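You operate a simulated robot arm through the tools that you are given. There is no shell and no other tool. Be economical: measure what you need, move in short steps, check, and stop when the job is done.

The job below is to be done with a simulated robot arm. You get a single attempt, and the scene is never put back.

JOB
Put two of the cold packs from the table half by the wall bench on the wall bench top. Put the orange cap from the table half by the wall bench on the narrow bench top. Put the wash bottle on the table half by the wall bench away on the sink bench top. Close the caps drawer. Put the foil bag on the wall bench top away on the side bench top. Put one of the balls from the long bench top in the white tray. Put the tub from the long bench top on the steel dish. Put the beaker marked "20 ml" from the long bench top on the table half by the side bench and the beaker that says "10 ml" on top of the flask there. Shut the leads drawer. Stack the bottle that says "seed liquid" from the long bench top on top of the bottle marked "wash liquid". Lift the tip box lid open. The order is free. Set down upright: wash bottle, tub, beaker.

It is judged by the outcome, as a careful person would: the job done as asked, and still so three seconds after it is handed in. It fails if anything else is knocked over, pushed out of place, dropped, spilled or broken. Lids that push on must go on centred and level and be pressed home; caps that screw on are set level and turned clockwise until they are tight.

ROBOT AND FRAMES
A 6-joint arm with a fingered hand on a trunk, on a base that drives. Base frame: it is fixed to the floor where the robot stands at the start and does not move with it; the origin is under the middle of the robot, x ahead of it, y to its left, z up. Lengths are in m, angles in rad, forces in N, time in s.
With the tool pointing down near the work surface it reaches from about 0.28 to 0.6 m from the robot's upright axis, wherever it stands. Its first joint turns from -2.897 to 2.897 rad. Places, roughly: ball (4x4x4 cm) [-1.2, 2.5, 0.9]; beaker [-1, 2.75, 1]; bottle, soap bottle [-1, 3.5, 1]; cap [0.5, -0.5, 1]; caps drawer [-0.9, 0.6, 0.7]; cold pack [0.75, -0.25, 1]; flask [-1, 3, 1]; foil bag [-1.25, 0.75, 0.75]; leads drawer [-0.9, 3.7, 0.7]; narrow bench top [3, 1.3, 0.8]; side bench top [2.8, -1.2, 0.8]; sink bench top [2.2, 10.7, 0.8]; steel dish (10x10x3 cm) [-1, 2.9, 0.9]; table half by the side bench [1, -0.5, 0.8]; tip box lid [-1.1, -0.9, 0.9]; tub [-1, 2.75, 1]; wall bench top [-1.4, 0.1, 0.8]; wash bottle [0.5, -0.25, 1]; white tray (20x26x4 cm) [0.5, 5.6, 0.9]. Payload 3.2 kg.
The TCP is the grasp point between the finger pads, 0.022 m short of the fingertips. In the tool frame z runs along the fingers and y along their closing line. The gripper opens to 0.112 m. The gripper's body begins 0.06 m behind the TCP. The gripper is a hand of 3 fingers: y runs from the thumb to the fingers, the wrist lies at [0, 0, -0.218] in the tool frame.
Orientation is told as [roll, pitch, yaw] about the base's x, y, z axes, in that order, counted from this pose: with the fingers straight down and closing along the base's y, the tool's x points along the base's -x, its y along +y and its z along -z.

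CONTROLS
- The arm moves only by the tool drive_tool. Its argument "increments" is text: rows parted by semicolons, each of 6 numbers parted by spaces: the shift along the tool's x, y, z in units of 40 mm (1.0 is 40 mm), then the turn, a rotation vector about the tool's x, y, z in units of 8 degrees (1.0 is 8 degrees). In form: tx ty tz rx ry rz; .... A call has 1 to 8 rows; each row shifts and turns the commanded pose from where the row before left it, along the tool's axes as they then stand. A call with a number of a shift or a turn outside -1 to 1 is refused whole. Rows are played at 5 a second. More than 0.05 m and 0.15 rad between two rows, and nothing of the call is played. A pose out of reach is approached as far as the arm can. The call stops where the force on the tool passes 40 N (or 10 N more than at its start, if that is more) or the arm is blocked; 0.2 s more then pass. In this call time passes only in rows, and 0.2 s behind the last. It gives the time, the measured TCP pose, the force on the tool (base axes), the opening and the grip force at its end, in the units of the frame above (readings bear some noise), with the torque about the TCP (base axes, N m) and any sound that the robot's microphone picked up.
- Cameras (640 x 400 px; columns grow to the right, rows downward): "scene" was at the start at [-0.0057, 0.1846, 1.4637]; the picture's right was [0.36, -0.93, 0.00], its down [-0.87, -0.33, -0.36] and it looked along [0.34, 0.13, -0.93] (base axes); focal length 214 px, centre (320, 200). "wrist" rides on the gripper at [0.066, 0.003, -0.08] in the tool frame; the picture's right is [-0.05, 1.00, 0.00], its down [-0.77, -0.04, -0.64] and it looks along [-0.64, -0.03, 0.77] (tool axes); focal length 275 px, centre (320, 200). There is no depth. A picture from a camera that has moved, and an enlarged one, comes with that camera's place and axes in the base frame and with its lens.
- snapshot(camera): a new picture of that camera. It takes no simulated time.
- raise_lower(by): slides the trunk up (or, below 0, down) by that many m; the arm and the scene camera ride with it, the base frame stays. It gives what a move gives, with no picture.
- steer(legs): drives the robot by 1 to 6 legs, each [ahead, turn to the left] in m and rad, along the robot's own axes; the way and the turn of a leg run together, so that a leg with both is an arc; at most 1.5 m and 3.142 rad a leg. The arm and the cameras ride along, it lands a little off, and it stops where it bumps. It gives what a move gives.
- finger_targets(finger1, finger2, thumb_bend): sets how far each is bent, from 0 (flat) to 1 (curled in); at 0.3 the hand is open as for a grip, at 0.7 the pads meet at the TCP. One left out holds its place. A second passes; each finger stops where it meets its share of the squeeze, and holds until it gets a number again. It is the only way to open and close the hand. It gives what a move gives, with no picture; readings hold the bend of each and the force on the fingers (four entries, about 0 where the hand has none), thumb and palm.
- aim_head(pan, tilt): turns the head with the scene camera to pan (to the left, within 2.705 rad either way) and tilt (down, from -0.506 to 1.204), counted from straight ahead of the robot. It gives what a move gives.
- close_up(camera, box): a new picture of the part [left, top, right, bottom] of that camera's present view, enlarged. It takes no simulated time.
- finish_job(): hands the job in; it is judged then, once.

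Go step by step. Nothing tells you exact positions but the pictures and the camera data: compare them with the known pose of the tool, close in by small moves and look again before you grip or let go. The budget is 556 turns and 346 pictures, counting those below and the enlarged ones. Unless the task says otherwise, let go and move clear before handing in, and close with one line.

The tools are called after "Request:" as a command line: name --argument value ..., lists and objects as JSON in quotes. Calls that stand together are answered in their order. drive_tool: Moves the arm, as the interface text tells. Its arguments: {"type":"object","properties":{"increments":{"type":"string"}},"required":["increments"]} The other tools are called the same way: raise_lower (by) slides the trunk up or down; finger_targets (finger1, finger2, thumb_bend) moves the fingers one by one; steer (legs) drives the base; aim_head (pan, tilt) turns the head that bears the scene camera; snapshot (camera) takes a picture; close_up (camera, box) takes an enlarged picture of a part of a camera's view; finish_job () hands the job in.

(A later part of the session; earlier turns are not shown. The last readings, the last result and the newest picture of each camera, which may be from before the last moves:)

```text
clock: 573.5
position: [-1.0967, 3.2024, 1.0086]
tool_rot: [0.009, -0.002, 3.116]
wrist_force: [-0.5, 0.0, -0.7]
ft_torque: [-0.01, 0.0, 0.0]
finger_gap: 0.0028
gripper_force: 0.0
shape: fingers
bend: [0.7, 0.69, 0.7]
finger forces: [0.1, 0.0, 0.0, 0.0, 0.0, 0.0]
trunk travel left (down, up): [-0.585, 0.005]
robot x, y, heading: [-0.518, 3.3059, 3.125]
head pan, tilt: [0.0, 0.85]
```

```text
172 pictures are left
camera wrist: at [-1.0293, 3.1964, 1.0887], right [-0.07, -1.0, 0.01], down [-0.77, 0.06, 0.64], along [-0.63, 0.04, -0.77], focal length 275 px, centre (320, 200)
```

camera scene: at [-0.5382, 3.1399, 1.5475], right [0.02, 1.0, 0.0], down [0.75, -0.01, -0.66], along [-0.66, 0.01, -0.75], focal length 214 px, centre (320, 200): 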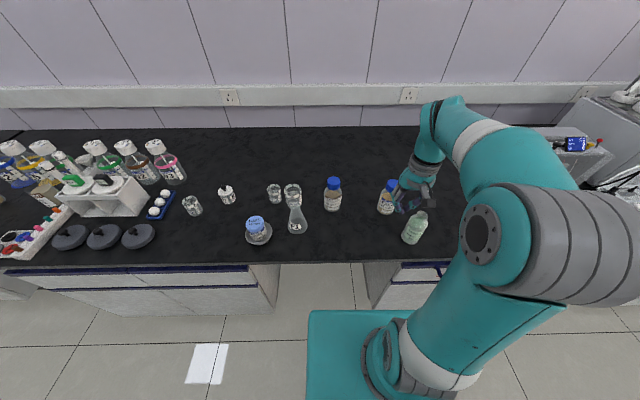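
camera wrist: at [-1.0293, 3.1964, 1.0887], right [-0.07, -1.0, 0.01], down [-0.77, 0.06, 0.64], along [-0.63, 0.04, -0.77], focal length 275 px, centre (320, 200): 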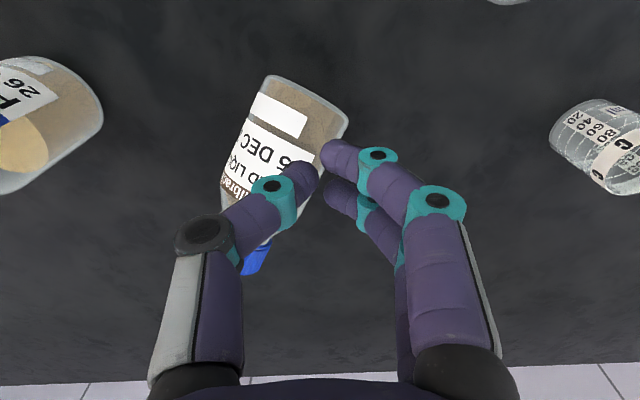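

The grip slipped and the bottle seems to have tilted. I look at once.

Request:
close_up --camera "scene" --box '[260, 120, 440, 240]'

```text
3.33 times, centred on (350, 180) of scene
camera zoom: at [-0.5382, 3.1399, 1.5475], right [0.02, 1.0, 0.0], down [0.75, -0.01, -0.66], along [-0.66, 0.01, -0.75], focal length 715 px, centre (220, 267)
```

zoom: 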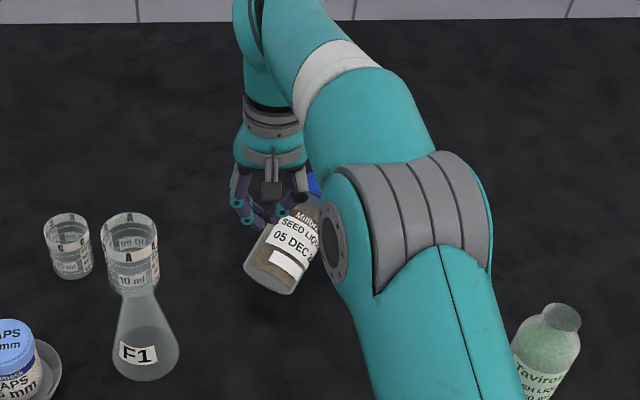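

The bottle is mid-tip and beyond catching; I raise the hand out of the way and see where it comes to rest.

Request:
drive_tool --increments "0.4 0 -0.9 0 0 0;0.4 0 -0.9 0 0 0"

Request:
snapshot --camera "wrist"

Request:
close_up --camera "scene" --box '[260, 120, 440, 240]'

```text
clock: 574.1
position: [-1.0649, 3.2018, 1.0809]
tool_rot: [0.01, -0.001, 3.118]
wrist_force: [0.6, 0.2, -0.3]
ft_torque: [0.01, -0.03, -0.02]
finger_gap: 0.0028
gripper_force: 0.1
shape: fingers
bend: [0.7, 0.69, 0.7]
finger forces: [0.0, 0.1, 0.0, 0.0, 0.1, 0.0]
trunk travel left (down, up): [-0.585, 0.005]
robot x, y, heading: [-0.5193, 3.3085, 3.119]
head pan, tilt: [0.0, 0.85]
```

```text
170 pictures are left
camera wrist: at [-0.9968, 3.1961, 1.1604], right [-0.07, -1.0, 0.01], down [-0.77, 0.06, 0.64], along [-0.63, 0.04, -0.77], focal length 275 px, centre (320, 200)
```

wrist: 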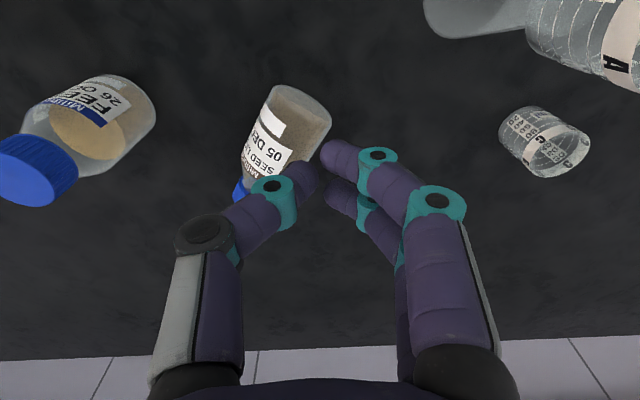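

```text
3.33 times, centred on (350, 180) of scene
camera zoom: at [-0.5376, 3.1399, 1.5474], right [0.02, 1.0, 0.0], down [0.75, -0.01, -0.66], along [-0.66, 0.01, -0.75], focal length 715 px, centre (220, 267)
```

zoom: 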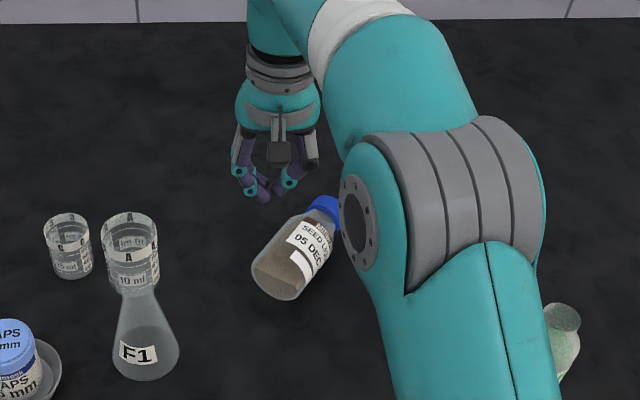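

The bottle lies on its side near its place, capped and unbroken; nothing else moved. To stand it up I'll need to pitch the hand to horizontal, so I test the pitch range here in free space first.

Request:
drive_tool --increments "0 0 -0.5 0 -0.95 0;0 0 0 0 -0.95 0;0 0 0 0 -0.95 0;0 0 0 0 -0.95 0;0 0 0 0 -0.95 0;0 0 0 0 -0.95 0;0 0 0 0 -0.95 0;0 0 0 0 -0.95 0"

Request:
drive_tool --increments "0 0 0.9 0 -0.95 0;0 0 0.9 0 -0.95 0;0 0 0.9 0 -0.95 0;0 0 0.5 0 -0.8 0"

Request:
snapshot --camera "scene"

```text
clock: 575.9
position: [-1.0648, 3.2059, 1.1001]
tool_rot: [-0.002, -1.009, 3.108]
wrist_force: [-0.2, 0.3, -0.5]
ft_torque: [0.0, -0.01, -0.03]
finger_gap: 0.0026
gripper_force: 0.0
shape: fingers
bend: [0.7, 0.69, 0.7]
finger forces: [0.0, 0.1, 0.0, 0.1, 0.0, 0.1]
out of reach, approached as far as the arm can: row 7
trunk travel left (down, up): [-0.585, 0.005]
robot x, y, heading: [-0.5225, 3.3103, 3.126]
head pan, tilt: [0.0, 0.85]
```

```text
clock: 576.9
position: [-1.2013, 3.1576, 1.0798]
tool_rot: [-0.01, -1.511, 3.095]
wrist_force: [-0.4, -0.3, 0.2]
ft_torque: [0.0, -0.02, -0.02]
finger_gap: 0.003
gripper_force: 0.1
shape: fingers
bend: [0.7, 0.69, 0.7]
finger forces: [0.0, 0.1, 0.0, 0.1, 0.0, 0.0]
out of reach, approached as far as the arm can: row 3, 4
trunk travel left (down, up): [-0.585, 0.005]
robot x, y, heading: [-0.5166, 3.3063, 3.121]
head pan, tilt: [0.0, 0.85]
```

```text
168 pictures are left
camera scene: at [-0.5386, 3.1395, 1.5474], right [0.02, 1.0, 0.0], down [0.75, -0.01, -0.66], along [-0.66, 0.01, -0.75], focal length 214 px, centre (320, 200)
```

scene: 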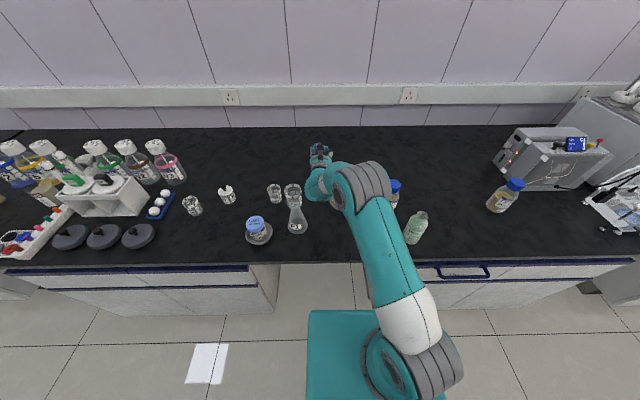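

Good: the hand can go fully horizontal at this reach. I bring it back to ~20° pitch, clear of the beaker, and turn it square to the lying bottle.

Request:
drive_tool --increments "0 -0.7 -0.6 0 0 0;0 -0.5 -0.8 0 0.95 0;0 -0.5 -0.8 0 0.95 0;0 -0.4 -0.6 0 0.95 0;0 0 -0.4 0 0.95 0;0 0 0 0 0.95 0;0 0 0 0 0.95 0;0 0 0 0 0.95 0"

Request:
finger_targets --finger1 0.32 --finger2 0.32 --thumb_bend 0.32

Request:
close_up --camera "scene" --box '[260, 120, 440, 240]'

Request:
snapshot --camera "wrist"

```text
clock: 578.7
position: [-1.0809, 3.2169, 1.1181]
tool_rot: [-0.011, -0.644, 3.1]
wrist_force: [-0.3, -0.3, -0.5]
ft_torque: [-0.03, 0.0, 0.0]
finger_gap: 0.0031
gripper_force: 0.0
shape: fingers
bend: [0.7, 0.69, 0.7]
finger forces: [0.0, 0.0, 0.0, 0.0, 0.0, 0.1]
out of reach, approached as far as the arm can: row 1, 6
trunk travel left (down, up): [-0.585, 0.005]
robot x, y, heading: [-0.5191, 3.3065, 3.122]
head pan, tilt: [0.0, 0.85]
```

```text
clock: 579.7
position: [-1.0805, 3.2171, 1.1163]
tool_rot: [-0.013, -0.644, 3.1]
wrist_force: [0.4, 0.3, -0.4]
ft_torque: [0.01, 0.02, 0.01]
finger_gap: 0.106
gripper_force: 0.1
shape: fingers
bend: [0.32, 0.32, 0.32]
finger forces: [0.0, 0.1, 0.0, 0.0, 0.0, 0.0]
trunk travel left (down, up): [-0.585, 0.005]
robot x, y, heading: [-0.5187, 3.3082, 3.126]
head pan, tilt: [0.0, 0.85]
```

```text
3.33 times, centred on (350, 180) of scene
camera zoom: at [-0.5382, 3.1398, 1.5474], right [0.02, 1.0, 0.0], down [0.75, -0.01, -0.66], along [-0.66, 0.01, -0.75], focal length 715 px, centre (220, 267)
```

zoom: 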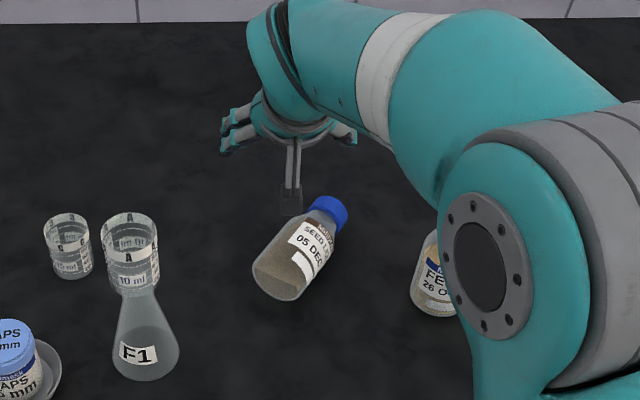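

```text
166 pictures are left
camera wrist: at [-0.9797, 3.207, 1.1405], right [-0.09, -1.0, 0.02], down [-0.23, 0.04, 0.97], along [-0.97, 0.08, -0.23], focal length 275 px, centre (320, 200)
```

wrist: 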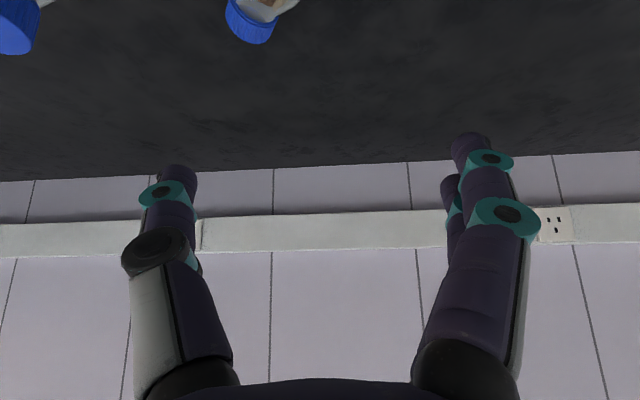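

Request:
drive_tool --increments "0 0 0 0 0.82 0;0 0 0 0 0.82 0;0 0 0 0 0.82 0;0 0 0 0.25 0 0.82;0 0 0 0.25 0 0.82;0 0 0 0.25 0 0.82;0 0 0 0.25 0 0.82;0 0 0 0.25 0 0.82"

Request:
close_up --camera "scene" --box '[260, 120, 440, 240]'

Request:
snapshot --camera "wrist"

```text
clock: 581.5
position: [-1.0816, 3.2169, 1.1167]
tool_rot: [-0.005, -0.306, 2.492]
wrist_force: [0.2, -0.4, 0.5]
ft_torque: [-0.03, 0.0, -0.01]
finger_gap: 0.1057
gripper_force: 0.0
shape: fingers
bend: [0.32, 0.32, 0.32]
finger forces: [0.0, 0.1, 0.0, 0.1, 0.0, 0.1]
trunk travel left (down, up): [-0.585, 0.005]
robot x, y, heading: [-0.5153, 3.3044, 3.122]
head pan, tilt: [0.0, 0.85]
```

```text
3.33 times, centred on (350, 180) of scene
camera zoom: at [-0.5383, 3.1397, 1.5474], right [0.02, 1.0, 0.0], down [0.75, -0.01, -0.66], along [-0.66, 0.01, -0.75], focal length 715 px, centre (220, 267)
```

zoom: 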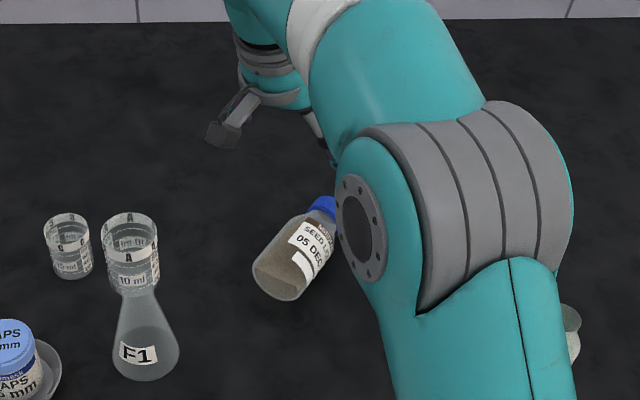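

```text
164 pictures are left
camera wrist: at [-1.0131, 3.1595, 1.1724], right [-0.64, -0.77, 0.01], down [-0.41, 0.35, 0.84], along [-0.65, 0.53, -0.54], focal length 275 px, centre (320, 200)
```

wrist: 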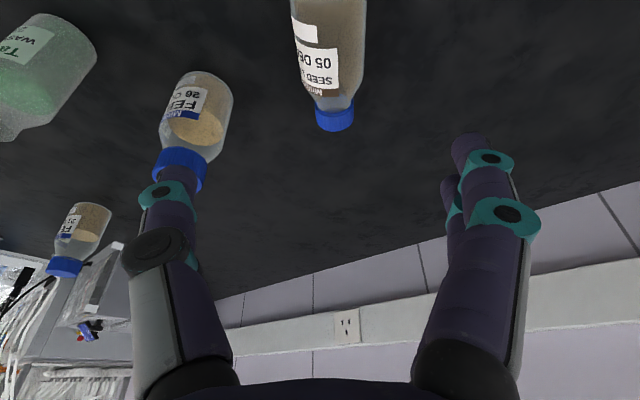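

Request:
drive_tool --increments "0 0.2 0.95 0 0 0;0 0.2 0.95 0 0 0;-0.1 0 0.95 0 0 0;-0.1 0 0.95 0 0 0;0 0 0.9 0 0 0"

Request:
snapshot --camera "wrist"

Request:
close_up --camera "scene" --box '[260, 120, 440, 240]'

```text
clock: 582.7
position: [-1.1408, 3.2423, 0.9407]
tool_rot: [-0.004, -0.304, 2.494]
wrist_force: [-0.4, -0.4, 0.3]
ft_torque: [0.01, 0.0, 0.03]
finger_gap: 0.1057
gripper_force: 0.0
shape: fingers
bend: [0.32, 0.32, 0.32]
finger forces: [0.1, 0.0, 0.1, 0.0, 0.1, 0.0]
trunk travel left (down, up): [-0.585, 0.005]
robot x, y, heading: [-0.518, 3.3078, 3.121]
head pan, tilt: [0.0, 0.85]
```

```text
163 pictures are left
camera wrist: at [-1.0726, 3.1858, 0.9958], right [-0.64, -0.77, 0.01], down [-0.41, 0.35, 0.84], along [-0.65, 0.53, -0.54], focal length 275 px, centre (320, 200)
```

wrist: 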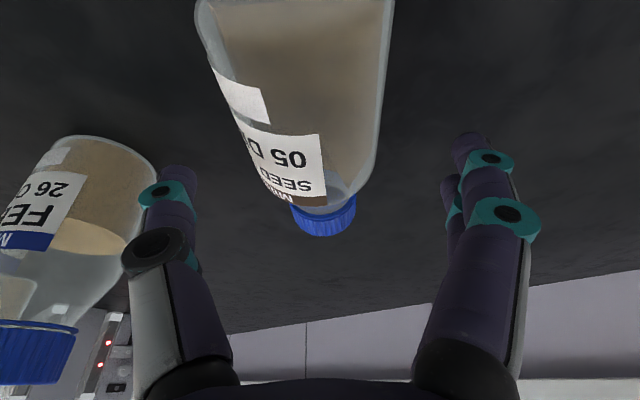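

```text
3.33 times, centred on (350, 180) of scene
camera zoom: at [-0.5386, 3.1399, 1.5475], right [0.02, 1.0, 0.0], down [0.75, -0.01, -0.66], along [-0.66, 0.01, -0.75], focal length 715 px, centre (220, 267)
```

zoom: 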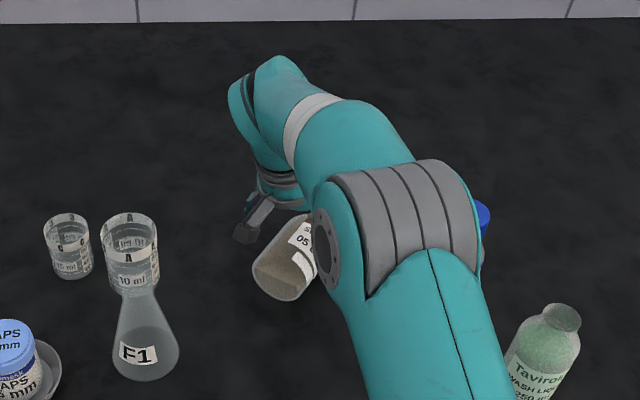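

Request:
drive_tool --increments "0 -0.15 0.6 0 0 0;0 0 0.6 0 0 0;0 0 0.15 0 0 0"

Request:
snapshot --camera "wrist"

```text
clock: 583.5
position: [-1.1514, 3.2569, 0.8881]
tool_rot: [-0.003, -0.308, 2.494]
wrist_force: [-0.9, 0.4, -0.3]
ft_torque: [0.03, -0.01, 0.0]
finger_gap: 0.1059
gripper_force: 0.1
shape: fingers
bend: [0.32, 0.32, 0.32]
finger forces: [0.1, 0.0, 0.0, 0.1, 0.1, 0.0]
trunk travel left (down, up): [-0.585, 0.005]
robot x, y, heading: [-0.5176, 3.3099, 3.123]
head pan, tilt: [0.0, 0.85]
```

```text
161 pictures are left
camera wrist: at [-1.0826, 3.2007, 0.9443], right [-0.64, -0.77, 0.01], down [-0.41, 0.35, 0.84], along [-0.65, 0.53, -0.54], focal length 275 px, centre (320, 200)
```

wrist: 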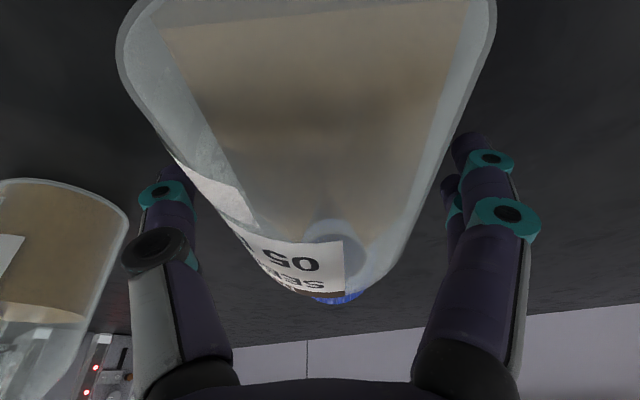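

Request:
finger_targets --finger1 0.7 --finger2 0.7 --thumb_bend 0.7

Request:
snapshot --camera "wrist"

```text
clock: 584.5
position: [-1.1501, 3.2563, 0.8878]
tool_rot: [-0.006, -0.306, 2.497]
wrist_force: [-0.3, -0.1, -0.4]
ft_torque: [0.02, 0.03, -0.02]
finger_gap: 0.0581
gripper_force: 24.6
shape: fingers
bend: [0.51, 0.46, 0.6]
finger forces: [13.5, 11.3, 0.1, 0.1, 24.2, 0.1]
trunk travel left (down, up): [-0.585, 0.005]
robot x, y, heading: [-0.5198, 3.3073, 3.126]
head pan, tilt: [0.0, 0.85]
```

```text
160 pictures are left
camera wrist: at [-1.0828, 3.2005, 0.9441], right [-0.64, -0.77, 0.01], down [-0.41, 0.35, 0.84], along [-0.65, 0.53, -0.54], focal length 275 px, centre (320, 200)
```

wrist: 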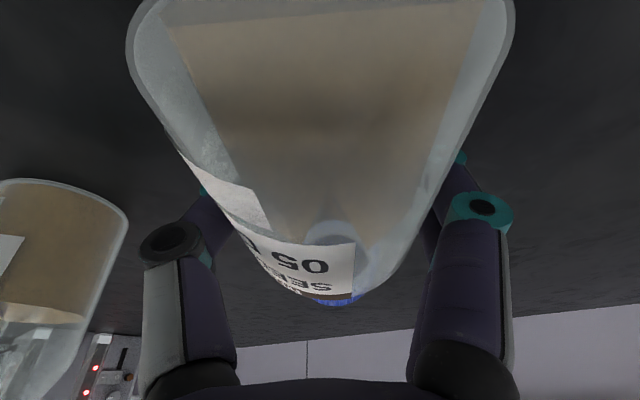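

Gripped across the body. I lift it and turn back to yaw ≈ π, clear of the beaker.

Request:
drive_tool --increments "-0.3 0 -0.95 0 0 0;-0.3 0 -0.95 0 0 0;-0.3 0 -0.95 0 0 0;0 0 0 -0.27 0 -0.85;0 0 0 -0.27 0 -0.85;0 0 0 -0.27 0 -0.85;0 0 0 -0.27 0 -0.85;0 0 0 -0.27 0 -0.85"

Request:
close_up --camera "scene" --box '[260, 100, 480, 250]'

```text
clock: 586.3
position: [-1.1528, 3.2586, 1.0084]
tool_rot: [-0.002, -0.305, 3.119]
wrist_force: [0.3, 0.2, -3.6]
ft_torque: [0.03, 0.0, 0.03]
finger_gap: 0.0579
gripper_force: 24.8
shape: fingers
bend: [0.51, 0.46, 0.6]
finger forces: [13.5, 11.4, 0.0, 0.0, 24.5, 0.0]
trunk travel left (down, up): [-0.585, 0.005]
robot x, y, heading: [-0.5192, 3.3062, 3.124]
head pan, tilt: [0.0, 0.85]
```

```text
2.67 times, centred on (370, 175) of scene
camera zoom: at [-0.5388, 3.1399, 1.5474], right [0.02, 1.0, 0.0], down [0.75, -0.01, -0.66], along [-0.66, 0.01, -0.75], focal length 572 px, centre (187, 267)
```

zoom: 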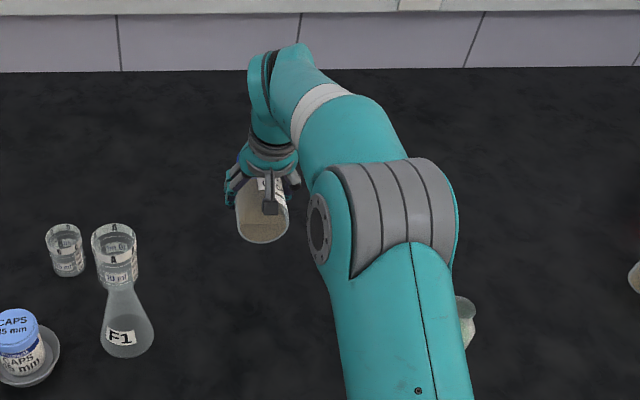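

Request:
drive_tool --increments "-0.2 0 -0.6 0 -0.95 0;0 0 0 0 -0.95 0;0 0 0 0 -0.95 0;0 0 0 0 -0.95 0;0 0 0 0 -0.95 0;0 0 0 0 -0.95 0;0 0 0 0 -0.95 0;0 0 0 0 -0.95 0"

Request:
drive_tool --increments "0 0 0 0 -0.95 0;0 0 0 0 -0.95 0;0 0 0 0 -0.95 0;0 0 0 0 -0.95 0"

Request:
close_up --camera "scene" --box '[260, 100, 480, 250]'

```text
clock: 588.1
position: [-1.1503, 3.2749, 1.0302]
tool_rot: [-0.117, -1.05, -3.127]
wrist_force: [0.2, 0.4, -3.6]
ft_torque: [0.0, 0.0, 0.02]
finger_gap: 0.0571
gripper_force: 22.7
shape: fingers
bend: [0.51, 0.46, 0.6]
finger forces: [13.0, 10.5, 0.0, 0.1, 22.8, 0.0]
out of reach, approached as far as the arm can: row 5, 6, 7
trunk travel left (down, up): [-0.585, 0.005]
robot x, y, heading: [-0.5226, 3.3078, 3.128]
head pan, tilt: [0.0, 0.85]
```

```text
clock: 589.1
position: [-1.1915, 3.1718, 1.0897]
tool_rot: [-1.496, -1.512, -1.758]
wrist_force: [-1.1, -0.7, -3.6]
ft_torque: [0.01, -0.01, -0.01]
finger_gap: 0.0574
gripper_force: 23.0
shape: fingers
bend: [0.51, 0.46, 0.61]
finger forces: [13.0, 10.7, 0.1, 0.1, 23.1, 0.0]
out of reach, approached as far as the arm can: row 1, 2, 3, 4
trunk travel left (down, up): [-0.585, 0.005]
robot x, y, heading: [-0.5188, 3.3068, 3.124]
head pan, tilt: [0.0, 0.85]
```

```text
2.67 times, centred on (370, 175) of scene
camera zoom: at [-0.539, 3.1392, 1.5474], right [0.02, 1.0, 0.0], down [0.75, -0.01, -0.66], along [-0.66, 0.01, -0.75], focal length 572 px, centre (187, 267)
```

zoom: 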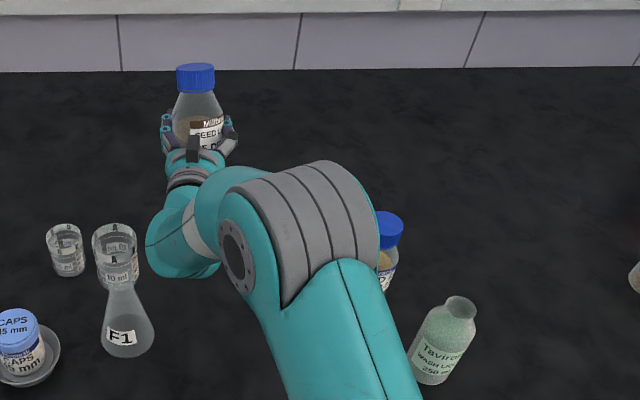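

The bottle is nearly upright, but my arm is close to the beaker. I move the hand towards +y and slightly outward.

Request:
drive_tool --increments "0 -0.4 0.7 0 0 0;0 -0.4 0.7 0 0 0"

Request:
close_up --camera "scene" --box '[260, 100, 480, 250]'

```text
clock: 589.7
position: [-1.2543, 3.1924, 1.0987]
tool_rot: [-1.682, -1.512, -1.554]
wrist_force: [0.7, 0.8, -4.0]
ft_torque: [-0.02, 0.01, -0.01]
finger_gap: 0.0574
gripper_force: 23.7
shape: fingers
bend: [0.51, 0.46, 0.61]
finger forces: [13.0, 10.7, 0.0, 0.0, 23.3, 0.1]
out of reach, approached as far as the arm can: row 1, 2
trunk travel left (down, up): [-0.585, 0.005]
robot x, y, heading: [-0.5232, 3.3076, 3.118]
head pan, tilt: [0.0, 0.85]
```

```text
2.67 times, centred on (370, 175) of scene
camera zoom: at [-0.5394, 3.1399, 1.5474], right [0.02, 1.0, 0.0], down [0.75, -0.01, -0.66], along [-0.66, 0.01, -0.75], focal length 572 px, centre (187, 267)
```

zoom: 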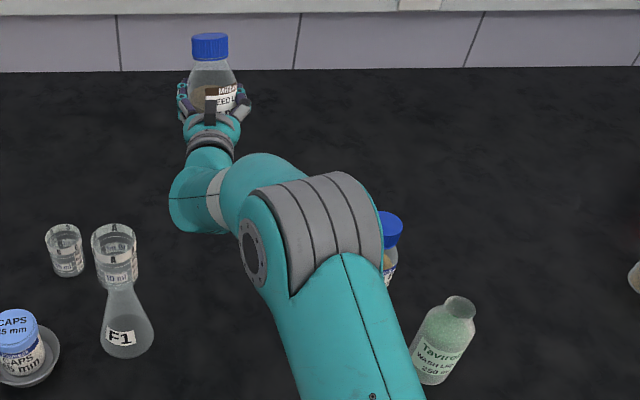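

Hand is horizontal; the bottle still leans 17° forward because it was gripped with a pitched hand. I try to pitch a bit beyond horizontal.

Request:
drive_tool --increments "0 0 0 0 -0.95 0;0 0 0 0 -0.95 0;0 -0.5 0 0 -0.2 0"

Request:
close_up --camera "scene" --box '[260, 100, 480, 250]'

```text
clock: 590.5
position: [-1.3134, 3.1569, 1.1209]
tool_rot: [-2.947, -1.263, -0.276]
wrist_force: [-0.8, 0.6, -3.4]
ft_torque: [-0.04, -0.03, 0.0]
finger_gap: 0.0576
gripper_force: 23.6
shape: fingers
bend: [0.51, 0.46, 0.61]
finger forces: [13.0, 11.0, 0.0, 0.0, 23.4, 0.0]
out of reach, approached as far as the arm can: row 1, 2, 3
trunk travel left (down, up): [-0.585, 0.005]
robot x, y, heading: [-0.5232, 3.3063, 3.121]
head pan, tilt: [0.0, 0.85]
```

```text
2.67 times, centred on (370, 175) of scene
camera zoom: at [-0.5391, 3.1399, 1.5475], right [0.02, 1.0, 0.0], down [0.75, -0.01, -0.66], along [-0.66, 0.01, -0.75], focal length 572 px, centre (187, 267)
```

zoom: 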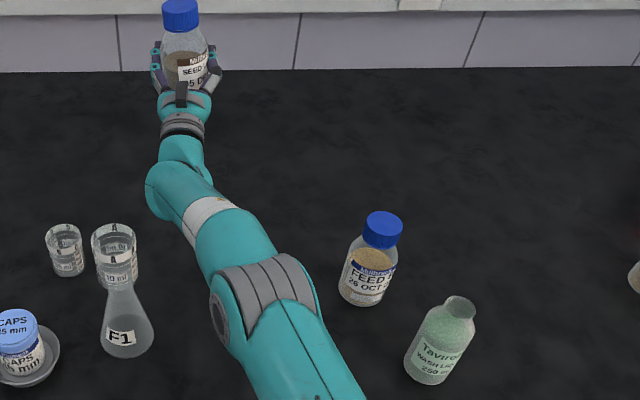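

Now the bottle is upright (hand pointing up 17°). I keep this arm posture and drive: first turn slightly right to clear the beaker, then back off.

Request:
steer --legs '[[0, -0.16]]'

Request:
close_up --camera "scene" --box '[200, 60, 480, 250]'

```text
clock: 591.6
position: [-1.3264, 3.2883, 1.122]
tool_rot: [-2.948, -1.263, -0.435]
wrist_force: [0.0, -0.2, -4.2]
ft_torque: [0.02, -0.01, -0.02]
finger_gap: 0.0571
gripper_force: 23.9
shape: fingers
bend: [0.51, 0.46, 0.61]
finger forces: [12.9, 10.8, 0.1, 0.0, 23.5, 0.1]
trunk travel left (down, up): [-0.585, 0.005]
robot x, y, heading: [-0.5201, 3.3081, 2.961]
head pan, tilt: [0.0, 0.85]
```

```text
2.11 times, centred on (340, 155) of scene
camera zoom: at [-0.5653, 3.146, 1.5475], right [0.18, 0.98, 0.0], down [0.74, -0.14, -0.66], along [-0.65, 0.12, -0.75], focal length 452 px, centre (278, 295)
```

zoom: 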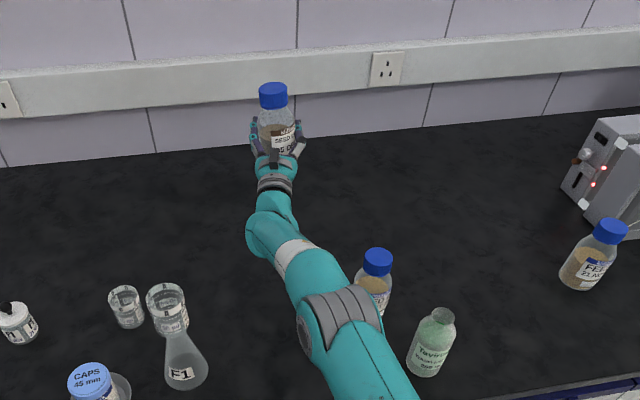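

Request:
steer --legs '[[-0.5, 0]]'

Request:
snapshot --camera "scene"

Request:
snapshot --camera "wrist"

```text
clock: 594.5
position: [-0.8292, 3.1965, 1.1221]
tool_rot: [-2.947, -1.261, -0.439]
wrist_force: [-0.2, 0.2, -3.9]
ft_torque: [0.02, -0.01, 0.04]
finger_gap: 0.0574
gripper_force: 23.4
shape: fingers
bend: [0.51, 0.46, 0.61]
finger forces: [12.9, 11.0, 0.0, 0.0, 23.5, 0.0]
trunk travel left (down, up): [-0.585, 0.005]
robot x, y, heading: [-0.0185, 3.2157, 2.962]
head pan, tilt: [0.0, 0.85]
```

```text
154 pictures are left
camera scene: at [-0.0679, 3.0543, 1.5474], right [0.18, 0.98, 0.0], down [0.74, -0.14, -0.66], along [-0.65, 0.12, -0.75], focal length 214 px, centre (320, 200)
```

scene: 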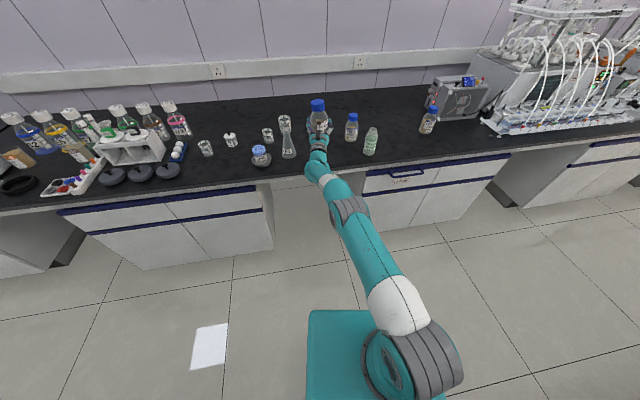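

```text
153 pictures are left
camera wrist: at [-0.7729, 3.1828, 1.0333], right [-0.24, -0.97, -0.01], down [0.81, -0.21, 0.55], along [-0.53, 0.12, 0.84], focal length 275 px, centre (320, 200)
```

wrist: 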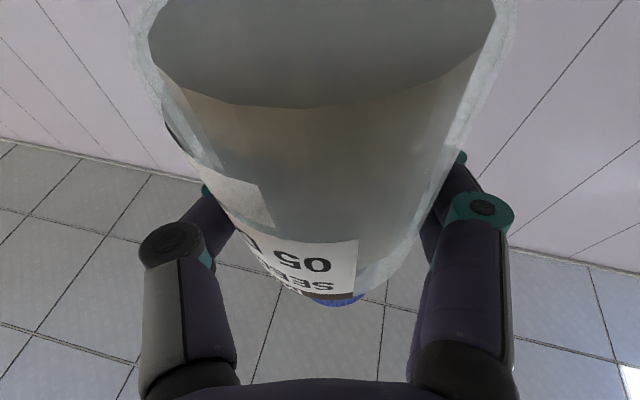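

Now over free floor I test whether small arm moves respond accurately in this posture.

Request:
drive_tool --increments "-0.25 0 0 0 0 0"

Request:
drive_tool --increments "0 0.25 0 0 0 0"

```text
clock: 594.9
position: [-0.8288, 3.1953, 1.1298]
tool_rot: [-2.947, -1.265, -0.437]
wrist_force: [0.4, -0.1, -4.0]
ft_torque: [-0.02, -0.01, 0.01]
finger_gap: 0.0571
gripper_force: 23.8
shape: fingers
bend: [0.51, 0.46, 0.61]
finger forces: [12.9, 11.0, 0.1, 0.0, 23.6, 0.0]
trunk travel left (down, up): [-0.585, 0.005]
robot x, y, heading: [-0.0196, 3.2131, 2.959]
head pan, tilt: [0.0, 0.85]
```

```text
clock: 595.3
position: [-0.8297, 3.1863, 1.1292]
tool_rot: [-2.95, -1.263, -0.436]
wrist_force: [0.3, -0.4, -3.9]
ft_torque: [0.06, 0.01, -0.03]
finger_gap: 0.0573
gripper_force: 24.1
shape: fingers
bend: [0.51, 0.46, 0.61]
finger forces: [12.9, 11.1, 0.0, 0.1, 23.4, 0.1]
trunk travel left (down, up): [-0.585, 0.005]
robot x, y, heading: [-0.0204, 3.2128, 2.961]
head pan, tilt: [0.0, 0.85]
```

Request:
drive_tool --increments "0 0 0 0 0 0.4"

Request:
close_up --camera "scene" --box '[270, 80, 390, 170]'

```text
clock: 595.7
position: [-0.8303, 3.1848, 1.1312]
tool_rot: [-3.125, -1.269, -0.253]
wrist_force: [0.3, -0.7, -4.3]
ft_torque: [0.07, 0.01, -0.03]
finger_gap: 0.0572
gripper_force: 23.4
shape: fingers
bend: [0.51, 0.46, 0.61]
finger forces: [12.9, 10.9, 0.0, 0.0, 23.5, 0.0]
trunk travel left (down, up): [-0.585, 0.005]
robot x, y, heading: [-0.0217, 3.2156, 2.959]
head pan, tilt: [0.0, 0.85]
```

```text
4.44 times, centred on (330, 125) of scene
camera zoom: at [-0.0685, 3.0544, 1.5474], right [0.18, 0.98, 0.0], down [0.74, -0.14, -0.66], along [-0.65, 0.12, -0.75], focal length 953 px, centre (276, 533)
```

zoom: 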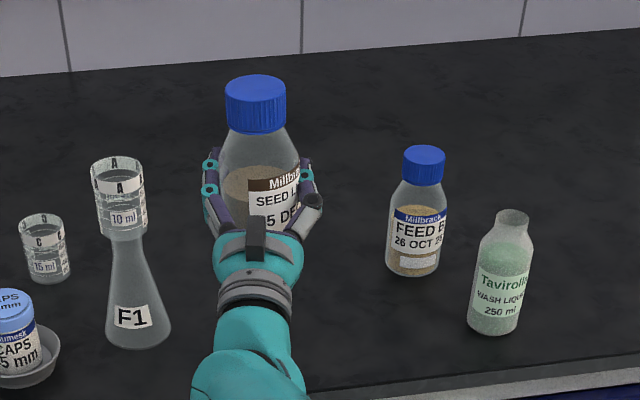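

Aligned nearly vertical. I correct the small roll, turn right, and approach the wash bottle from the front.

Request:
drive_tool --increments "0 0 0 0 0 0.2"

Request:
steer --legs '[[0, -0.284], [0.06, 0]]'

Request:
aim_head --pan 0.1 --tilt 0.75

Request:
snapshot --camera "scene"

```text
clock: 596.1
position: [-0.8298, 3.1858, 1.1297]
tool_rot: [3.071, -1.267, -0.159]
wrist_force: [0.4, 0.2, -2.9]
ft_torque: [0.04, 0.0, -0.01]
finger_gap: 0.0574
gripper_force: 23.6
shape: fingers
bend: [0.51, 0.46, 0.61]
finger forces: [12.8, 11.0, 0.0, 0.1, 23.6, 0.0]
trunk travel left (down, up): [-0.585, 0.005]
robot x, y, heading: [-0.0217, 3.2156, 2.956]
head pan, tilt: [0.0, 0.85]
```

```text
clock: 598.0
position: [-0.8604, 3.4404, 1.1291]
tool_rot: [3.072, -1.269, -0.444]
wrist_force: [-0.5, -1.1, -4.4]
ft_torque: [0.03, -0.04, 0.03]
finger_gap: 0.0574
gripper_force: 23.5
shape: fingers
bend: [0.51, 0.46, 0.61]
finger forces: [12.8, 10.8, 0.1, 0.1, 23.7, 0.1]
trunk travel left (down, up): [-0.585, 0.005]
robot x, y, heading: [-0.0753, 3.2433, 2.673]
head pan, tilt: [0.0, 0.85]
```

```text
clock: 598.7
position: [-0.8607, 3.4394, 1.1293]
tool_rot: [3.071, -1.268, -0.445]
wrist_force: [0.6, 0.6, -3.9]
ft_torque: [0.02, -0.02, 0.0]
finger_gap: 0.0572
gripper_force: 23.6
shape: fingers
bend: [0.51, 0.46, 0.61]
finger forces: [12.9, 10.9, 0.1, 0.0, 23.6, 0.0]
trunk travel left (down, up): [-0.585, 0.005]
robot x, y, heading: [-0.078, 3.2411, 2.68]
head pan, tilt: [0.099, 0.75]
```

```text
151 pictures are left
camera scene: at [-0.1729, 3.0962, 1.5554], right [0.36, 0.93, 0.0], down [0.64, -0.24, -0.73], along [-0.68, 0.26, -0.68], focal length 214 px, centre (320, 200)
```

scene: 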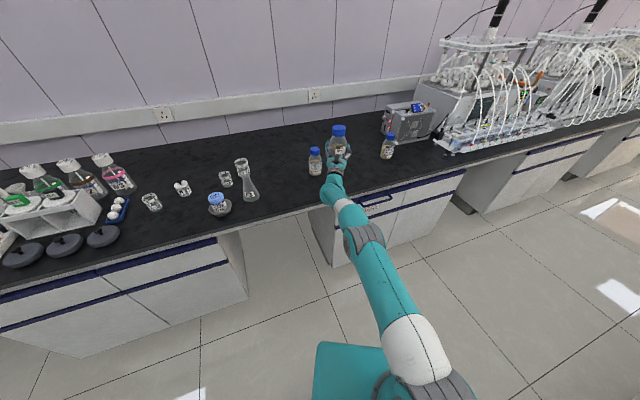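

Request:
steer --legs '[[0.09, 0]]'

Request:
close_up --camera "scene" --box '[270, 90, 430, 210]'

```text
clock: 599.8
position: [-0.94, 3.48, 1.1289]
tool_rot: [3.07, -1.269, -0.444]
wrist_force: [-0.6, 0.4, -4.4]
ft_torque: [0.02, 0.0, 0.02]
finger_gap: 0.0574
gripper_force: 24.2
shape: fingers
bend: [0.51, 0.46, 0.61]
finger forces: [12.8, 10.8, 0.1, 0.0, 23.6, 0.1]
trunk travel left (down, up): [-0.585, 0.005]
robot x, y, heading: [-0.1567, 3.281, 2.677]
head pan, tilt: [0.099, 0.75]
```

```text
3.33 times, centred on (350, 150) of scene
camera zoom: at [-0.2535, 3.1365, 1.5554], right [0.36, 0.93, 0.0], down [0.64, -0.24, -0.73], along [-0.68, 0.26, -0.68], focal length 715 px, centre (220, 367)
```

zoom: 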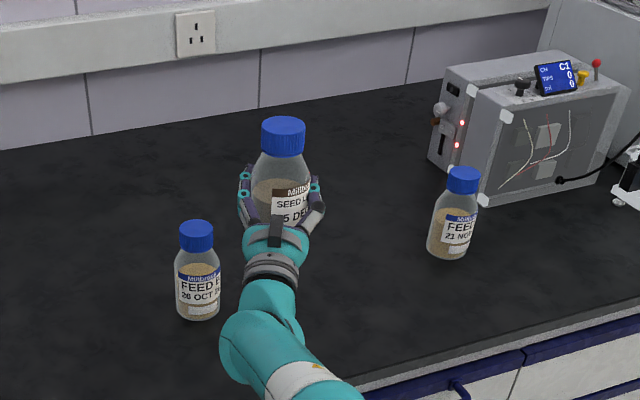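

Dead-reckoning puts the seed bottle's axis right over the wash bottle's mouth. I lower by the trunk, then finely with the arm.

Request:
raise_lower --by -0.06

Request:
close_up --camera "scene" --box '[270, 90, 430, 210]'

Request:
snapshot --camera "wrist"

```text
clock: 600.8
position: [-0.9403, 3.4799, 1.0713]
tool_rot: [3.071, -1.267, -0.445]
wrist_force: [0.1, 0.7, -4.3]
ft_torque: [0.03, 0.0, -0.01]
finger_gap: 0.0576
gripper_force: 23.6
shape: fingers
bend: [0.51, 0.46, 0.61]
finger forces: [12.8, 10.8, 0.0, 0.0, 23.6, 0.1]
trunk travel left (down, up): [-0.525, 0.065]
robot x, y, heading: [-0.1546, 3.2798, 2.681]
head pan, tilt: [0.099, 0.75]
```

```text
3.33 times, centred on (350, 150) of scene
camera zoom: at [-0.2519, 3.136, 1.4954], right [0.36, 0.93, 0.0], down [0.64, -0.24, -0.73], along [-0.68, 0.26, -0.68], focal length 715 px, centre (220, 367)
```

zoom: 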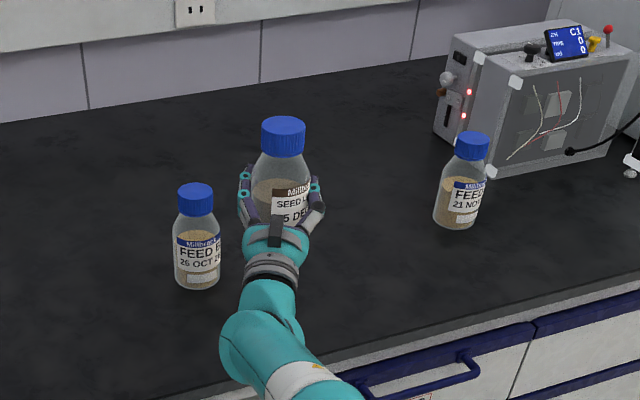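

```text
148 pictures are left
camera wrist: at [-0.8906, 3.4459, 0.9818], right [-0.48, -0.88, 0.07], down [0.75, -0.37, 0.55], along [-0.45, 0.31, 0.84], focal length 275 px, centre (320, 200)
```

wrist: 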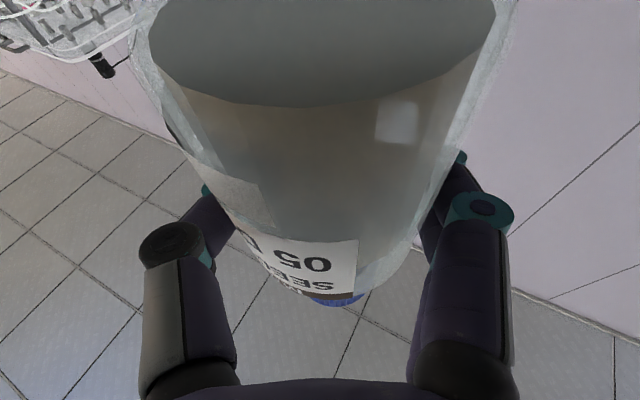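

Request:
drive_tool --increments "0.29 0 -0.09 0 0 0;0.07 0 -0.022 0 0 0;0.07 0 -0.022 0 0 0"

Request:
drive_tool --increments "0.06 0 -0.019 0 0 0;0.05 0 -0.016 0 0 0"

```text
clock: 601.6
position: [-0.9366, 3.4811, 1.058]
tool_rot: [3.064, -1.258, -0.436]
wrist_force: [-1.9, 0.0, 14.8]
ft_torque: [-0.14, 0.23, 0.01]
finger_gap: 0.0572
gripper_force: 24.0
shape: fingers
bend: [0.51, 0.46, 0.61]
finger forces: [13.4, 11.1, 0.1, 0.0, 23.4, 0.0]
trunk travel left (down, up): [-0.525, 0.065]
robot x, y, heading: [-0.1551, 3.2843, 2.678]
head pan, tilt: [0.099, 0.75]
```

```text
clock: 602.2
position: [-0.9354, 3.4779, 1.0545]
tool_rot: [3.059, -1.255, -0.433]
wrist_force: [-2.4, 0.5, 36.7]
ft_torque: [-0.09, 0.4, -0.01]
finger_gap: 0.0574
gripper_force: 23.8
shape: fingers
bend: [0.51, 0.46, 0.61]
finger forces: [13.6, 10.8, 0.0, 0.0, 23.5, 0.0]
trunk travel left (down, up): [-0.525, 0.065]
robot x, y, heading: [-0.1521, 3.2836, 2.678]
head pan, tilt: [0.099, 0.75]
```

Contact, but pressing too hard; I ease up.

Request:
drive_tool --increments "-0.1 0 0.03 0 0 0"

Request:
aim_head --pan 0.25 --tilt 0.6

Request:
close_up --camera "scene" --box '[330, 110, 450, 210]'

```text
clock: 602.6
position: [-0.9363, 3.4791, 1.0564]
tool_rot: [3.064, -1.262, -0.438]
wrist_force: [-2.0, 1.8, 28.2]
ft_torque: [-0.05, 0.34, -0.02]
finger_gap: 0.0572
gripper_force: 23.8
shape: fingers
bend: [0.51, 0.46, 0.61]
finger forces: [13.4, 10.7, 0.0, 0.1, 23.7, 0.0]
trunk travel left (down, up): [-0.525, 0.065]
robot x, y, heading: [-0.1551, 3.2817, 2.674]
head pan, tilt: [0.099, 0.75]
```

```text
clock: 603.3
position: [-0.9361, 3.4781, 1.0562]
tool_rot: [3.065, -1.261, -0.439]
wrist_force: [-1.6, 1.5, 27.5]
ft_torque: [0.01, 0.34, 0.0]
finger_gap: 0.0574
gripper_force: 24.1
shape: fingers
bend: [0.51, 0.46, 0.61]
finger forces: [13.4, 10.7, 0.1, 0.0, 23.8, 0.0]
trunk travel left (down, up): [-0.525, 0.065]
robot x, y, heading: [-0.1558, 3.2835, 2.676]
head pan, tilt: [0.25, 0.6]
```

```text
4.00 times, centred on (390, 160) of scene
camera zoom: at [-0.2562, 3.1242, 1.5085], right [0.21, 0.98, 0.0], down [0.55, -0.12, -0.83], along [-0.81, 0.18, -0.56], focal length 858 px, centre (40, 360)
```

zoom: 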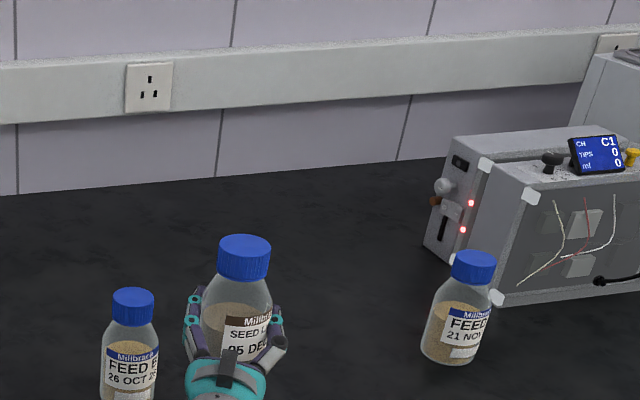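

Request:
drive_tool --increments "-0.1 0 0.03 0 0 0"

Request:
drive_tool --increments "-0.04 0 0.012 0 0 0"

```text
clock: 603.7
position: [-0.9352, 3.4793, 1.0551]
tool_rot: [3.07, -1.266, -0.443]
wrist_force: [-1.9, 1.2, 17.8]
ft_torque: [-0.02, 0.2, 0.0]
finger_gap: 0.0576
gripper_force: 23.6
shape: fingers
bend: [0.51, 0.46, 0.61]
finger forces: [13.2, 10.4, 0.0, 0.0, 23.7, 0.1]
trunk travel left (down, up): [-0.525, 0.065]
robot x, y, heading: [-0.1575, 3.2858, 2.672]
head pan, tilt: [0.25, 0.6]
```

```text
clock: 604.1
position: [-0.9373, 3.4791, 1.0568]
tool_rot: [3.074, -1.268, -0.445]
wrist_force: [1.7, 0.0, 10.1]
ft_torque: [-0.01, 0.08, 0.02]
finger_gap: 0.0569
gripper_force: 23.9
shape: fingers
bend: [0.51, 0.46, 0.61]
finger forces: [13.0, 10.4, 0.0, 0.0, 23.8, 0.1]
trunk travel left (down, up): [-0.525, 0.065]
robot x, y, heading: [-0.1568, 3.2832, 2.675]
head pan, tilt: [0.25, 0.6]
```

Force is now low and centred under the bottle. I ease the last bit and open the hand.

Request:
drive_tool --increments "-0.03 0 0.009 0 0 0"

Request:
finger_targets --finger1 0.4 --finger2 0.4 --thumb_bend 0.45

Request:
close_up --camera "scene" --box '[330, 110, 450, 210]'

Request:
snapshot --camera "wrist"

```text
clock: 604.5
position: [-0.9394, 3.4789, 1.0577]
tool_rot: [3.073, -1.271, -0.447]
wrist_force: [0.6, 0.2, 1.7]
ft_torque: [0.02, 0.02, -0.01]
finger_gap: 0.0569
gripper_force: 24.0
shape: fingers
bend: [0.51, 0.46, 0.61]
finger forces: [12.9, 10.5, 0.0, 0.0, 23.7, 0.0]
trunk travel left (down, up): [-0.525, 0.065]
robot x, y, heading: [-0.1549, 3.2834, 2.678]
head pan, tilt: [0.25, 0.6]
```

```text
clock: 605.5
position: [-0.9396, 3.4798, 1.0595]
tool_rot: [3.073, -1.267, -0.443]
wrist_force: [-0.6, 0.1, 0.2]
ft_torque: [0.03, 0.04, 0.0]
finger_gap: 0.0771
gripper_force: 1.3
shape: fingers
bend: [0.4, 0.4, 0.45]
finger forces: [0.8, 0.7, 0.0, 0.0, 1.3, 0.0]
trunk travel left (down, up): [-0.525, 0.065]
robot x, y, heading: [-0.1522, 3.2834, 2.675]
head pan, tilt: [0.25, 0.6]
```

```text
4.00 times, centred on (390, 160) of scene
camera zoom: at [-0.2606, 3.1251, 1.5083], right [0.21, 0.98, 0.0], down [0.55, -0.12, -0.82], along [-0.81, 0.18, -0.57], focal length 858 px, centre (40, 360)
```

zoom: 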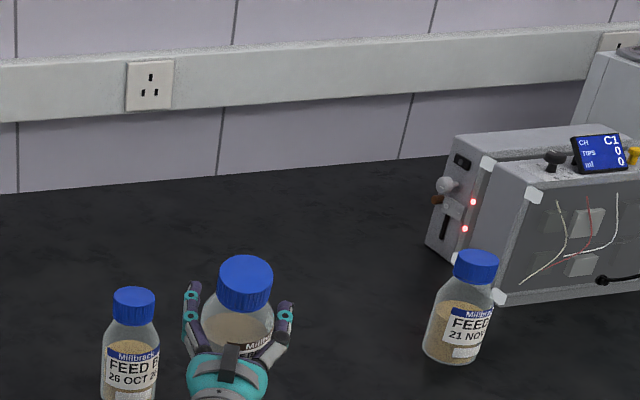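

```text
145 pictures are left
camera wrist: at [-0.8909, 3.4463, 0.9705], right [-0.48, -0.88, 0.07], down [0.75, -0.37, 0.55], along [-0.45, 0.31, 0.84], focal length 275 px, centre (320, 200)
```

wrist: 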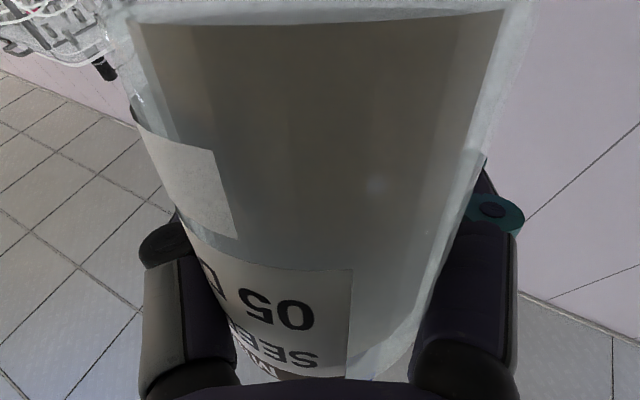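

The bottle leaned slightly toward my palm on release, so it is not properly supported yet. I re-close the hand at once.

Request:
finger_targets --finger1 0.7 --finger2 0.7 --thumb_bend 0.7

Request:
snapshot --camera "wrist"

Request:
close_up --camera "scene" --box '[330, 110, 450, 210]'

```text
clock: 606.5
position: [-0.9389, 3.4791, 1.0584]
tool_rot: [3.072, -1.269, -0.443]
wrist_force: [-0.1, -0.8, -0.5]
ft_torque: [0.02, 0.05, 0.01]
finger_gap: 0.0428
gripper_force: 41.4
shape: fingers
bend: [0.66, 0.66, 0.63]
finger forces: [20.8, 21.0, 0.1, 0.0, 41.5, 0.1]
trunk travel left (down, up): [-0.525, 0.065]
robot x, y, heading: [-0.1574, 3.2825, 2.676]
head pan, tilt: [0.25, 0.6]
```

```text
144 pictures are left
camera wrist: at [-0.891, 3.4463, 0.9706], right [-0.48, -0.88, 0.07], down [0.75, -0.37, 0.55], along [-0.45, 0.31, 0.84], focal length 275 px, centre (320, 200)
```

wrist: 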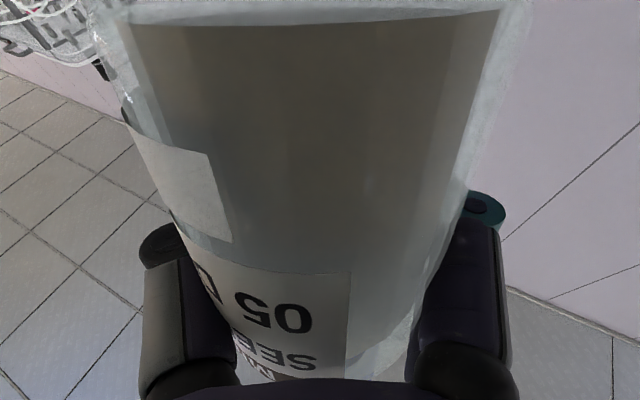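

```text
4.00 times, centred on (390, 160) of scene
camera zoom: at [-0.2607, 3.125, 1.5083], right [0.21, 0.98, 0.0], down [0.55, -0.12, -0.82], along [-0.81, 0.18, -0.57], focal length 858 px, centre (40, 360)
```

zoom: 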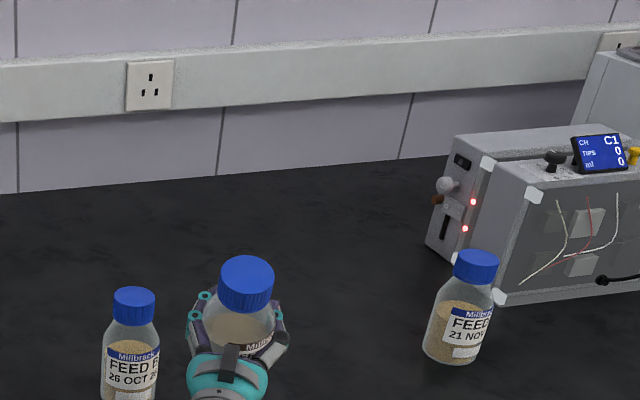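

Request:
close_up --camera "scene" --box '[370, 165, 410, 205]'

```text
10.00 times, centred on (390, 185) of scene
camera zoom: at [-0.2607, 3.125, 1.5083], right [0.21, 0.98, 0.0], down [0.55, -0.12, -0.82], along [-0.81, 0.18, -0.57], focal length 2145 px, centre (-380, 350)
```

zoom: 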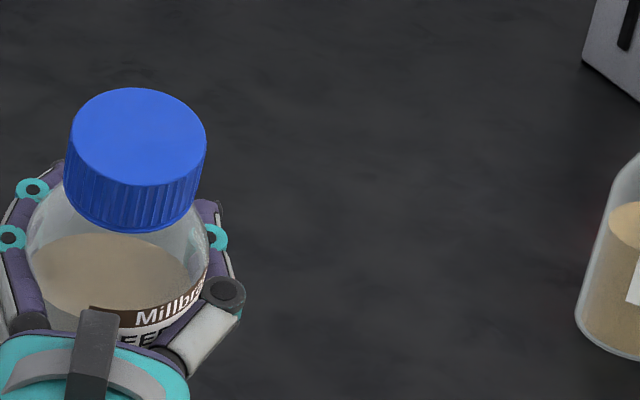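

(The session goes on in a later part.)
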